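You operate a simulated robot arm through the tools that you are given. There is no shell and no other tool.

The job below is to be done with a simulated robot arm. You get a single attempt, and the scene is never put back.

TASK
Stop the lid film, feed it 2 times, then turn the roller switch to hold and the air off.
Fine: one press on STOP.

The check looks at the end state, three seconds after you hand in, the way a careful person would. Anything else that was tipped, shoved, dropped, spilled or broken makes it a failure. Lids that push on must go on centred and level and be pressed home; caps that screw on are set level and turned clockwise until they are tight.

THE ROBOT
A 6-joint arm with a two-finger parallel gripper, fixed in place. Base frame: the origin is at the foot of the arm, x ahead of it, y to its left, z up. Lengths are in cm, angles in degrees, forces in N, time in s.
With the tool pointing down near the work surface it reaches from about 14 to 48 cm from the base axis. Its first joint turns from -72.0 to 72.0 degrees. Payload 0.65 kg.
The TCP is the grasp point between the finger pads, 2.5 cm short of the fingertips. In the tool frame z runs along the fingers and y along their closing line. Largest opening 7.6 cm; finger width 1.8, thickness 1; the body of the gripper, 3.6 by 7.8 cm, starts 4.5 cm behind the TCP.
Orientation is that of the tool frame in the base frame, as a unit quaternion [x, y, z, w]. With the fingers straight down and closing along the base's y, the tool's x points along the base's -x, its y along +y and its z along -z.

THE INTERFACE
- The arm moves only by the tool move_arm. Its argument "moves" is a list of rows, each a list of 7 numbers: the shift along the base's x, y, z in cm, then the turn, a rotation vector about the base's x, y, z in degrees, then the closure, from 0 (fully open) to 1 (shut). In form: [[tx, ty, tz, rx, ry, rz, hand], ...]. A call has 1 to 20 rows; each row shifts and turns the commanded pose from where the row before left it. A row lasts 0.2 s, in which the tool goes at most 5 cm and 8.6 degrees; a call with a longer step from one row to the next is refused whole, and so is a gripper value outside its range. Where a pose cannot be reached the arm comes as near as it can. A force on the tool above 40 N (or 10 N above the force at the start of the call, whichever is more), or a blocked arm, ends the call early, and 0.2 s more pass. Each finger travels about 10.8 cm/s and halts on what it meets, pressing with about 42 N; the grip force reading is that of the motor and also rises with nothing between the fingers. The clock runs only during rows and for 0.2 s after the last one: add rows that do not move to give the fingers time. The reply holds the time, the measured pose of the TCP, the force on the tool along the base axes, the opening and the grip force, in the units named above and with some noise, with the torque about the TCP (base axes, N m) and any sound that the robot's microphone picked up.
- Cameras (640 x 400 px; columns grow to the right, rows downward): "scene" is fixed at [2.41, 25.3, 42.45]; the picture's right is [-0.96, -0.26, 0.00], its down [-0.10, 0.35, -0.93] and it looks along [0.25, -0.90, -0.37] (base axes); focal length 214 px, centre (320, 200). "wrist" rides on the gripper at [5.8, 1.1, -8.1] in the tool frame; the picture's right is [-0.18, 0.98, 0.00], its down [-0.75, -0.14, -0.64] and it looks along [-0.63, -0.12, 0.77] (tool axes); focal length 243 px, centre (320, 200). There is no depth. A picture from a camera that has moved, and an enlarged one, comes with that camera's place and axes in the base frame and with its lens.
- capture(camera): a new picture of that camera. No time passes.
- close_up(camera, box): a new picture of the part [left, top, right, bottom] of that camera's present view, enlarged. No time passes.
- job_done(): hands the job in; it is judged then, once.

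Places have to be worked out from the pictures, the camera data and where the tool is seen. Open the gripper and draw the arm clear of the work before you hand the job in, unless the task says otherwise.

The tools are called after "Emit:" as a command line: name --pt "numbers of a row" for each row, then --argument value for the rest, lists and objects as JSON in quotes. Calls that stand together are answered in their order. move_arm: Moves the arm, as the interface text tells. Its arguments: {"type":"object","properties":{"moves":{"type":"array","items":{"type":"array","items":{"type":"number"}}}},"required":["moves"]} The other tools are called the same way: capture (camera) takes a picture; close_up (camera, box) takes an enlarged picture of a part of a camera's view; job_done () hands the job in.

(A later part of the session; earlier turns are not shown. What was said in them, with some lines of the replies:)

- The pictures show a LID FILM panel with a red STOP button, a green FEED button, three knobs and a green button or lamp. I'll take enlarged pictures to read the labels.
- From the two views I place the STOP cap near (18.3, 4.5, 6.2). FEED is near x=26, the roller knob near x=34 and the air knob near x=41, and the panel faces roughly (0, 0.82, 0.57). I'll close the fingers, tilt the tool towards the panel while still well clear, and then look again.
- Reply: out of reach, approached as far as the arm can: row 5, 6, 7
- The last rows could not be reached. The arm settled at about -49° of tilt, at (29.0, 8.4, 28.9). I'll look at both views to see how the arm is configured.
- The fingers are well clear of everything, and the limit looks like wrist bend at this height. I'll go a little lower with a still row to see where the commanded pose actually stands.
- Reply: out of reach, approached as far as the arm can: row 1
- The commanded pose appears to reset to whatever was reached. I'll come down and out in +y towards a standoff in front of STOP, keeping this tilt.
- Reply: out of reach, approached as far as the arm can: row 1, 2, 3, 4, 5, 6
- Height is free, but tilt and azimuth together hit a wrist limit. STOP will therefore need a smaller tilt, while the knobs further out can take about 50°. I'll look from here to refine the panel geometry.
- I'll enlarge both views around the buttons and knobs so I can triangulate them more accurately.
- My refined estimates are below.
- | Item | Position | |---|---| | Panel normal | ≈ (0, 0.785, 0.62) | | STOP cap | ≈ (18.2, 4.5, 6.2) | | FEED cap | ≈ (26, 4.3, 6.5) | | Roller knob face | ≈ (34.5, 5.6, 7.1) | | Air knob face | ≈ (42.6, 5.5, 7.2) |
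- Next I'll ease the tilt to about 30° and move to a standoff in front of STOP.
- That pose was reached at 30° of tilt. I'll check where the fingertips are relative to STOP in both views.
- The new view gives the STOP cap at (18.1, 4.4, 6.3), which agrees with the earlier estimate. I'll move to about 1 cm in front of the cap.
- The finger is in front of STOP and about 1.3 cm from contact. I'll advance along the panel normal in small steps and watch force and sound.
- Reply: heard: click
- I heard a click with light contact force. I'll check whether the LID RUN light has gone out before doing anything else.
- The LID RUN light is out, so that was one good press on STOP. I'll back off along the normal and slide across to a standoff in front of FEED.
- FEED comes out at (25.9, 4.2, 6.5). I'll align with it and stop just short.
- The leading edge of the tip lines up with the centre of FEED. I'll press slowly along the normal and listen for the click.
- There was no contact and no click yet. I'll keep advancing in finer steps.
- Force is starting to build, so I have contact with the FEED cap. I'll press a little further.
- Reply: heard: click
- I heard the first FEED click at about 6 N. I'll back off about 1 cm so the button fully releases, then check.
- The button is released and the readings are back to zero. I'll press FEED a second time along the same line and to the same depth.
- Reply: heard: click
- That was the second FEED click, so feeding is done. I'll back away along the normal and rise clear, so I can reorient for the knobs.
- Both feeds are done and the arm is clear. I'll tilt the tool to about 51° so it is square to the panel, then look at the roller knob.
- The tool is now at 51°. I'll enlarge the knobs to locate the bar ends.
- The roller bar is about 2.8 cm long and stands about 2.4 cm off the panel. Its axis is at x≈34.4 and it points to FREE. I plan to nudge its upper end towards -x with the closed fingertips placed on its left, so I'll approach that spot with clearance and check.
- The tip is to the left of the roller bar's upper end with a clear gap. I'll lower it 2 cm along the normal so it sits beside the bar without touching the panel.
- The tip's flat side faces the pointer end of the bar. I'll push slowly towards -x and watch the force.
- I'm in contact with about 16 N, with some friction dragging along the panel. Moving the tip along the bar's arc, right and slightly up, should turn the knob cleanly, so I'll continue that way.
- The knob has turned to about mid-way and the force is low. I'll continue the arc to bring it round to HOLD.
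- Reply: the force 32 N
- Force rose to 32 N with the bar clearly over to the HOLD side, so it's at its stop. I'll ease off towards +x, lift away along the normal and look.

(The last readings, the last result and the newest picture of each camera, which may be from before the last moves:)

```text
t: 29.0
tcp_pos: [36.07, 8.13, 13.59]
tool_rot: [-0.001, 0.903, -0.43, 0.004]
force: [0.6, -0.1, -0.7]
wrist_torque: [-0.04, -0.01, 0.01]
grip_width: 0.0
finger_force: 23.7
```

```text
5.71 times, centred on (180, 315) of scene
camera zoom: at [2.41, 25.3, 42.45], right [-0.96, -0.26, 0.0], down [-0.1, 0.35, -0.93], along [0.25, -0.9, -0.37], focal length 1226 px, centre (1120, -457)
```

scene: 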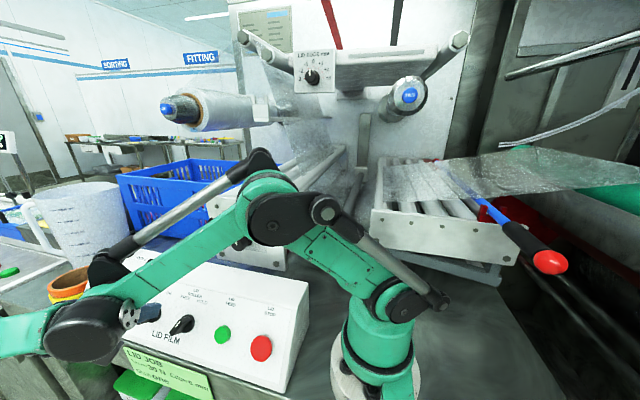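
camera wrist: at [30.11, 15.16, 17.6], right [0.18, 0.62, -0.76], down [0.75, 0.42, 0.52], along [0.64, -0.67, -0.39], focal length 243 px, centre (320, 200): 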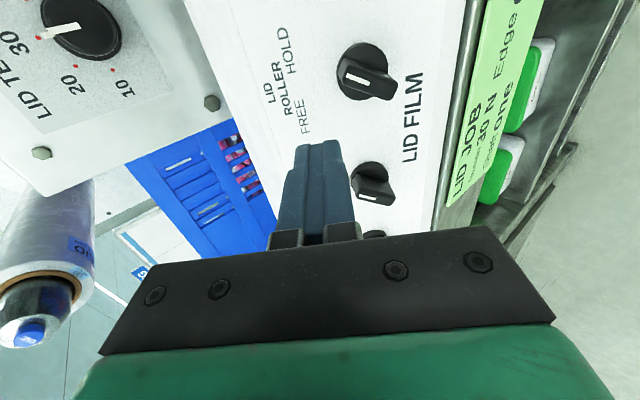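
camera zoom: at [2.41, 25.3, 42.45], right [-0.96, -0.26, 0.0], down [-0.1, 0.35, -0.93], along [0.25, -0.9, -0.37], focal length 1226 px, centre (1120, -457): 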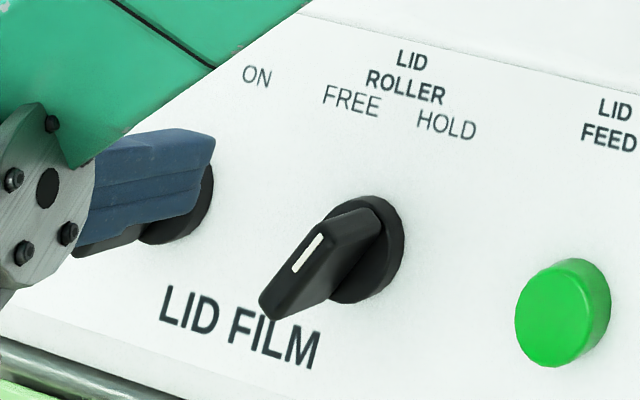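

The roller knob now points to HOLD. Next is the air knob, so I'll enlarge it to pin down its position.

Emit:
close_up --camera "wrist" --box '[320, 30, 430, 130]'

Emit:
close_up --camera "wrist" --box '[320, 140, 430, 240]'

```text
4.00 times, centred on (375, 80) of wrist
camera zoom: at [30.11, 15.16, 17.6], right [0.18, 0.62, -0.76], down [0.75, 0.42, 0.52], along [0.64, -0.67, -0.39], focal length 970 px, centre (100, 680)
```

zoom: 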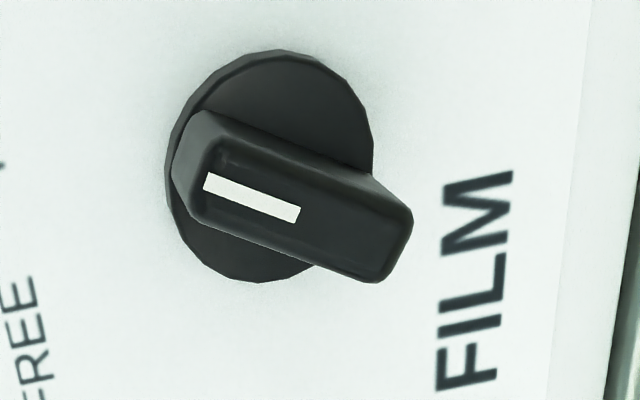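

```text
4.00 times, centred on (375, 190) of wrist
camera zoom: at [30.11, 15.16, 17.6], right [0.18, 0.62, -0.76], down [0.75, 0.42, 0.52], along [0.64, -0.67, -0.39], focal length 970 px, centre (100, 240)
```

zoom: 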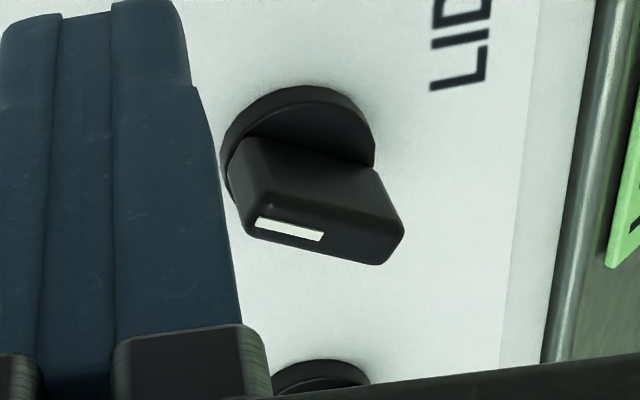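

The air knob's axis is at about x≈42.3 and it points to ON. I'll place the tip to its right, on the -x side, beside the pointer end. I'll stop at a standoff first to check.

Emit:
move_arm --pt "0.9 0 -0.2 0 0 0 1" --pt "0.9 0 -0.4 0 0 0 1" --pt "0.9 0 -0.8 0 0 0 1" --pt "0.7 0 -0.83 0 0 0 1" --pt "0 -0.79 -0.61 0 0 0 1" --pt "0 0 0 0 0 0 1"

Emit:
capture --camera "wrist"

Emit:
capture --camera "scene"

```text
t: 30.4
tcp_pos: [39.34, 7.43, 10.7]
tool_rot: [-0.002, 0.903, -0.43, 0.003]
force: [0.3, -0.7, -0.6]
wrist_torque: [0.01, -0.02, -0.01]
grip_width: 0.02
finger_force: 23.9
```

```text
taken
camera wrist: at [33.47, 14.4, 14.8], right [0.18, 0.62, -0.76], down [0.75, 0.42, 0.52], along [0.64, -0.67, -0.39], focal length 243 px, centre (320, 200)
```

wrist: 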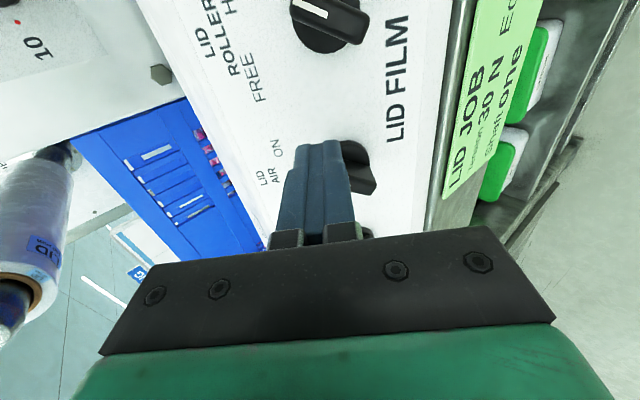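

```text
taken
```

scene: 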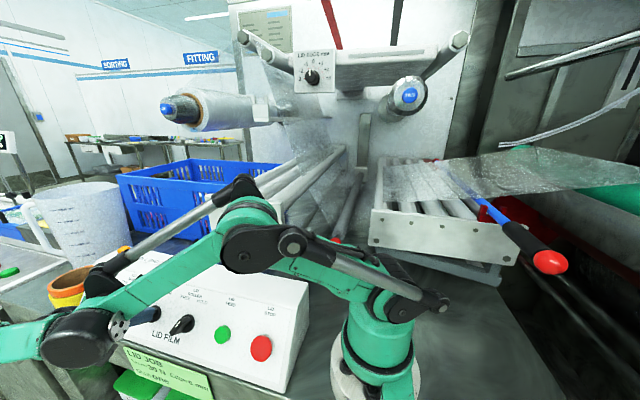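

There is a clear gap beside the air knob. I'll lower the tip 2 cm along the normal, next to its pointer end.

Emit:
move_arm --pt "0 -0.5 -0.35 0 0 0 1" --pt "0 -0.5 -0.35 0 0 0 1" --pt "0 -0.4 -0.3 0 0 0 1" --pt "0 -0.22 -0.15 0 0 0 1" --pt "0 0 0 0 0 0 1"

Emit:
close_up --camera "wrist" --box '[220, 80, 420, 240]'

Emit:
close_up --camera "scene" --box '[60, 260, 200, 360]'

```text
t: 31.6
tcp_pos: [39.44, 5.75, 9.48]
tool_rot: [-0.002, 0.902, -0.431, 0.003]
force: [-1.6, -0.6, -0.3]
wrist_torque: [0.0, 0.0, 0.01]
grip_width: 0.0
finger_force: 23.7
```

```text
2.50 times, centred on (320, 160) of wrist
camera zoom: at [33.46, 12.82, 13.6], right [0.18, 0.62, -0.76], down [0.75, 0.42, 0.52], along [0.64, -0.67, -0.39], focal length 606 px, centre (320, 300)
```

zoom: 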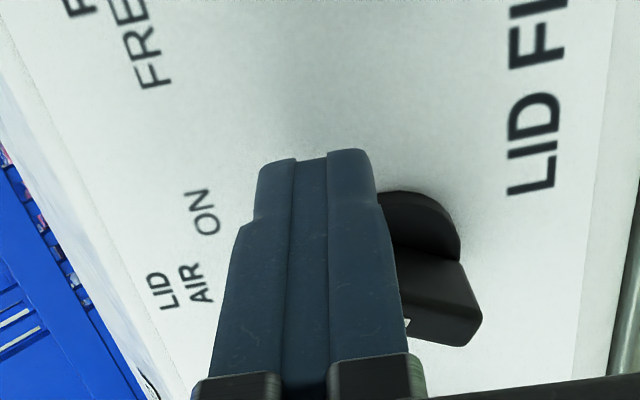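

```text
4.00 times, centred on (130, 310) of scene
camera zoom: at [2.41, 25.3, 42.45], right [-0.96, -0.26, 0.0], down [-0.1, 0.35, -0.93], along [0.25, -0.9, -0.37], focal length 858 px, centre (1080, -240)
```

zoom: 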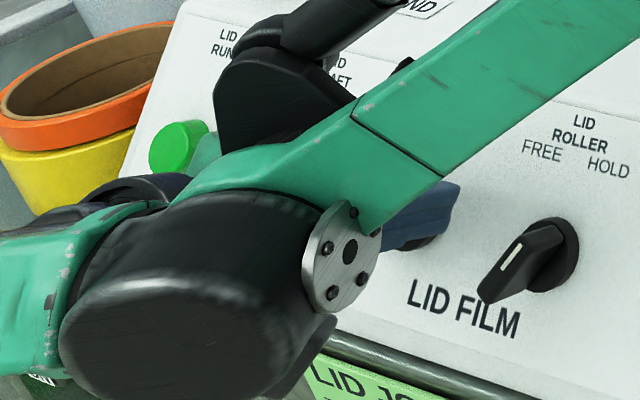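

The tip is beside the pointer end, on its -x side. I'll push gently towards +x to find contact.

Emit:
move_arm --pt "0.3 0 0 0 0 0 1" --pt "0.3 0 0 0 0 0 1" --pt "0.15 0 0 0 0 0 1" --pt "0 0 0 0 0 0 1"

```text
t: 32.6
tcp_pos: [40.15, 5.82, 9.5]
tool_rot: [-0.002, 0.902, -0.431, 0.003]
force: [-2.1, -0.8, 2.3]
wrist_torque: [-0.02, 0.02, -0.04]
grip_width: 0.01
finger_force: 23.6
```

Contact is just starting. I'll follow the bar's arc, left and slightly up, to turn it towards OFF.

Emit:
move_arm --pt "0.13 -0.073 0.095 0 0 0 1" --pt "0.21 -0.092 0.119 0 0 0 1" --pt "0.2 -0.067 0.087 0 0 0 1" --pt "0 0 0 0 0 0 1"

Emit:
close_up --camera "wrist" --box '[220, 80, 420, 240]'

```text
t: 33.6
tcp_pos: [40.64, 5.56, 9.88]
tool_rot: [-0.002, 0.902, -0.431, 0.004]
force: [-0.5, 0.3, 0.2]
wrist_torque: [0.01, 0.01, 0.02]
grip_width: 0.0
finger_force: 23.4
```

```text
2.50 times, centred on (320, 160) of wrist
camera zoom: at [34.76, 12.52, 13.95], right [0.18, 0.62, -0.76], down [0.75, 0.42, 0.52], along [0.64, -0.67, -0.39], focal length 606 px, centre (320, 300)
```

zoom: 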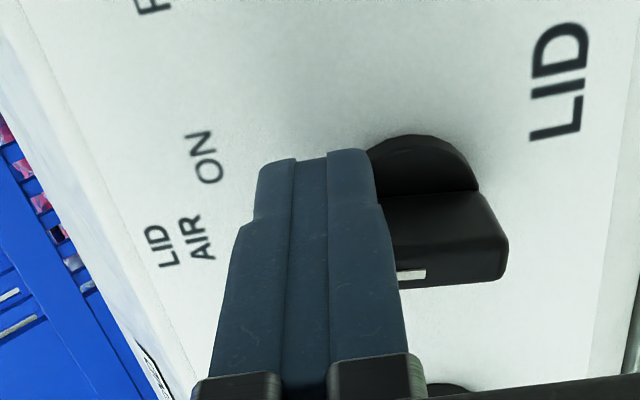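

The air bar is about upright and the force is low. I'll keep pushing towards OFF.

Emit:
move_arm --pt "0.25 -0.03 0.04 0 0 0 1" --pt "0.25 0 0 0 0 0 1" --pt "0.2 0 0 0 0 0 1" --pt "0 0 0 0 0 0 1"

Emit:
close_up --camera "wrist" --box '[220, 80, 420, 240]'

```text
t: 34.6
tcp_pos: [41.37, 5.61, 9.87]
tool_rot: [-0.001, 0.903, -0.43, 0.002]
force: [-10.2, 2.7, 4.4]
wrist_torque: [0.08, 0.21, -0.13]
grip_width: 0.02
finger_force: 23.2
```

```text
2.50 times, centred on (320, 160) of wrist
camera zoom: at [35.43, 12.55, 13.97], right [0.18, 0.62, -0.76], down [0.75, 0.42, 0.52], along [0.64, -0.67, -0.39], focal length 606 px, centre (320, 300)
```

zoom: 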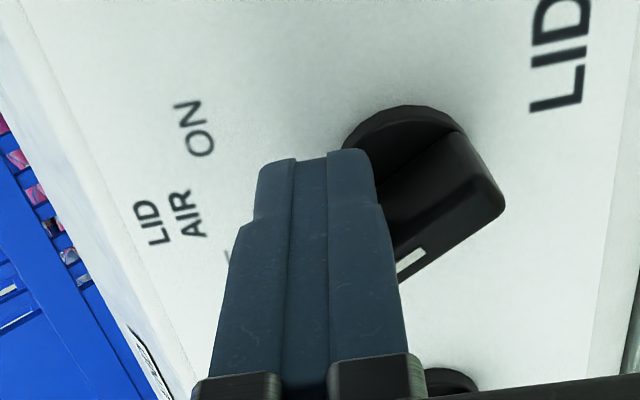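

The bar has swung to the OFF side and the force is rising. I'll push slightly more to make sure it reaches its stop.

Emit:
move_arm --pt "0.12 0 0 0 0 0 1" --pt "0.12 0 0 0 0 0 1" --pt "0 0 0 0 0 0 1"

Emit:
close_up --camera "wrist" --box '[220, 80, 420, 240]'

```text
t: 35.2
tcp_pos: [41.28, 5.66, 9.89]
tool_rot: [0.0, 0.902, -0.431, -0.002]
force: [-7.0, -1.4, 2.2]
wrist_torque: [-0.05, 0.13, -0.09]
grip_width: 0.0
finger_force: 23.2
stopped in row 2: the force on the tool passed its limit at 43 N (the readings are from after the stop); the commanded pose is now the measured one
```

```text
2.50 times, centred on (320, 160) of wrist
camera zoom: at [35.55, 12.58, 14.05], right [0.18, 0.62, -0.76], down [0.76, 0.41, 0.51], along [0.63, -0.67, -0.39], focal length 606 px, centre (320, 300)
```

zoom: 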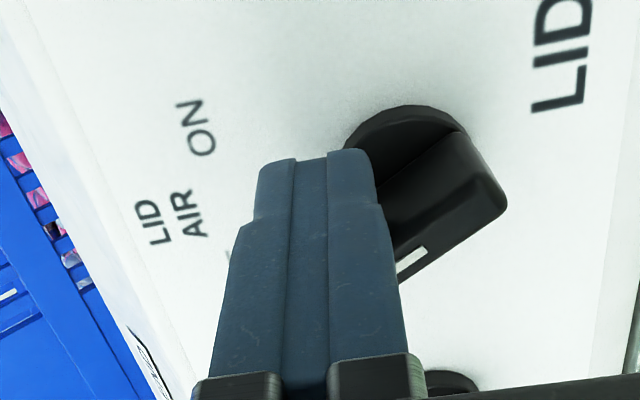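

The stop is reached: force passed 40 N and the knob won't turn further. I'll ease off towards -x, lift away along the normal and inspect.

Emit:
move_arm --pt "-0.3 0 0 0 0 0 1" --pt "-0.4 0 0 0 0 0 1" --pt "-0.4 0 0 0 0 0 1" --pt "0 0.79 0.61 0 0 0 1" --pt "0 0.79 0.61 0 0 0 1" --pt "0 0.79 0.61 0 0 0 1" --pt "0 0.4 0.8 0 0 0 1" --pt "-0.5 0 1.5 0 0 0 1" --pt "-0.5 0 1.5 0 0 0 1" --pt "0 0 0 0 0 0 1"

Emit:
capture --camera "wrist"

Emit:
capture --camera "scene"

```text
t: 37.4
tcp_pos: [39.24, 8.23, 15.73]
tool_rot: [-0.001, 0.902, -0.431, -0.001]
force: [0.5, -0.3, 0.0]
wrist_torque: [0.0, -0.04, 0.01]
grip_width: 0.0
finger_force: 23.8
```

```text
taken
camera wrist: at [33.52, 15.3, 19.77], right [0.18, 0.62, -0.76], down [0.75, 0.41, 0.51], along [0.63, -0.67, -0.39], focal length 243 px, centre (320, 200)
```

wrist: 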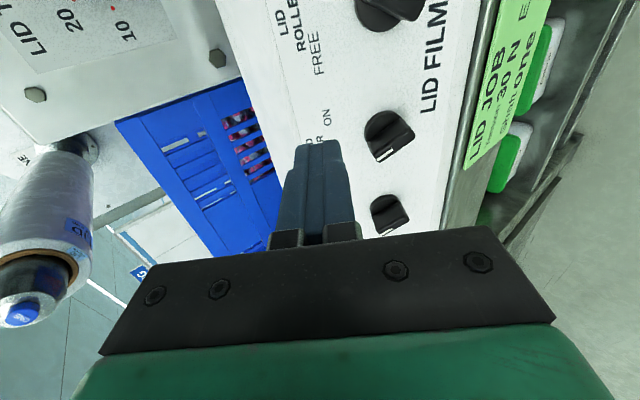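

```text
taken
```

scene: 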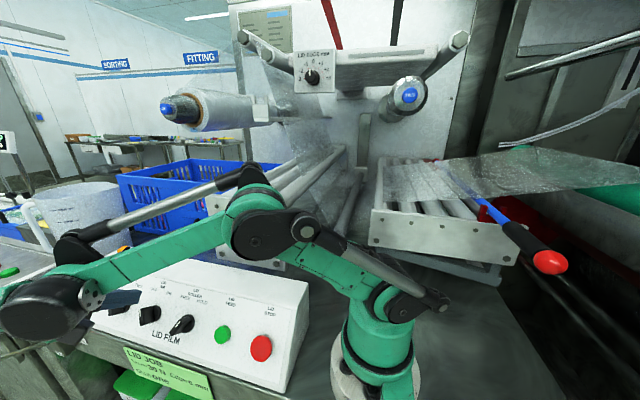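

The air knob now points to OFF, matching the slant of the shaft knob at ONE. I'll raise the arm clear, level the tool, open the gripper and return near the start pose for a full check.

Emit:
move_arm --pt "0 0 2 0 0 0 1" --pt "0 0 2 0 0 0 1" --pt "-1 0 2 8.0 0 0 1" --pt "-1 0 2 8.0 0 0 1" --pt "-1.5 0.5 2 8.0 0 0 1" --pt "-1.5 0.5 2 8.0 0 0 1" --pt "-2 0.8 2 8.0 0 0 0.7" --pt "-2 0.8 2 8.0 0 0 0.4" --pt "-2 0.8 2 3.0 0 0 0" --pt "-2 0.8 1.5 0 0 0 0" --pt "-2 0.6 0 0 0 0 0" --pt "-2 0.4 0 0 0 0 0" --pt "0 0 0 0 0 0 0" --pt "0 0 0 0 0 0 0"

Emit:
capture --camera "scene"

Emit:
close_up --camera "scene" --box '[60, 230, 320, 400]'

Emit:
capture --camera "wrist"

```text
t: 40.4
tcp_pos: [22.3, 13.67, 35.08]
tool_rot: [-0.001, 1.0, 0.0, -0.001]
force: [-0.1, 0.0, 0.1]
wrist_torque: [0.0, 0.0, 0.02]
grip_width: 7.59
finger_force: 0.2
```

```text
taken
```

scene: 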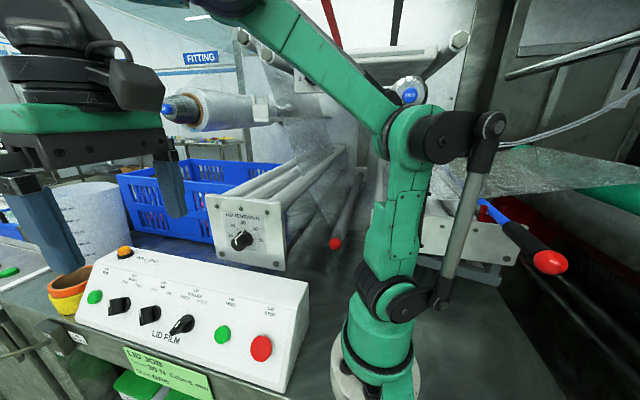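

```text
2.35 times, centred on (190, 315) of scene
camera zoom: at [2.41, 25.3, 42.45], right [-0.96, -0.26, 0.0], down [-0.1, 0.35, -0.93], along [0.25, -0.9, -0.37], focal length 505 px, centre (626, -71)
```

zoom: 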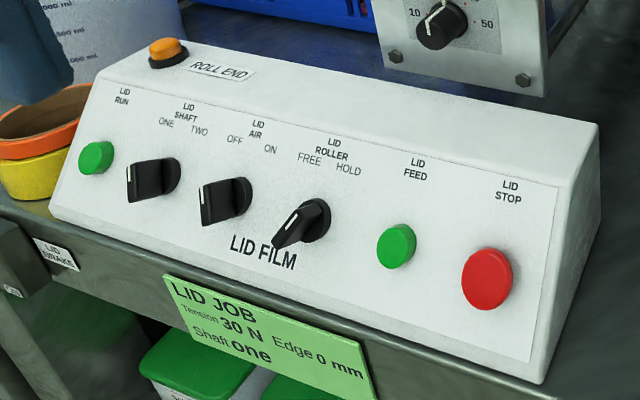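

```text
taken
camera wrist: at [16.38, 14.73, 42.98], right [0.18, 0.98, 0.0], down [0.75, -0.14, 0.64], along [0.63, -0.12, -0.77], focal length 243 px, centre (320, 200)
```

wrist: 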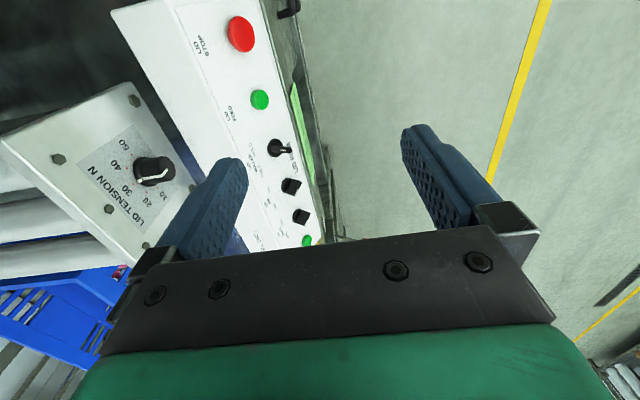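

Everything checks out in the final pictures:
- **Run light:** it is off.
- **STOP and FEED:** I heard one click from STOP and two from FEED.
- **Knobs:** roller points to HOLD and air to OFF. The shaft and tension knobs are unchanged.
- **Arm:** the gripper is open and clear of the panel.

I'm handing in the job.

Emit:
job_done

```text
The job is handed in.
```

I've handed in the job. The lid film is stopped, it has been fed twice, the roller switch is on HOLD and the air is OFF.

- **Stop:** I pressed STOP once and heard one click. The LID RUN light went out.
- **Feed:** I pressed FEED twice and heard a click each time, backing off fully in between.
- **Roller and air:** I pushed each knob round to its stop with the closed fingertips. The push on the air knob briefly passed the 40 N force limit and ended that move early. Afterwards the pictures showed the roller on HOLD and the air on OFF.
- **Everything else:** The shaft and tension knobs look unchanged, and I saw nothing tipped or moved. The gripper is open and the arm is back near its starting position.
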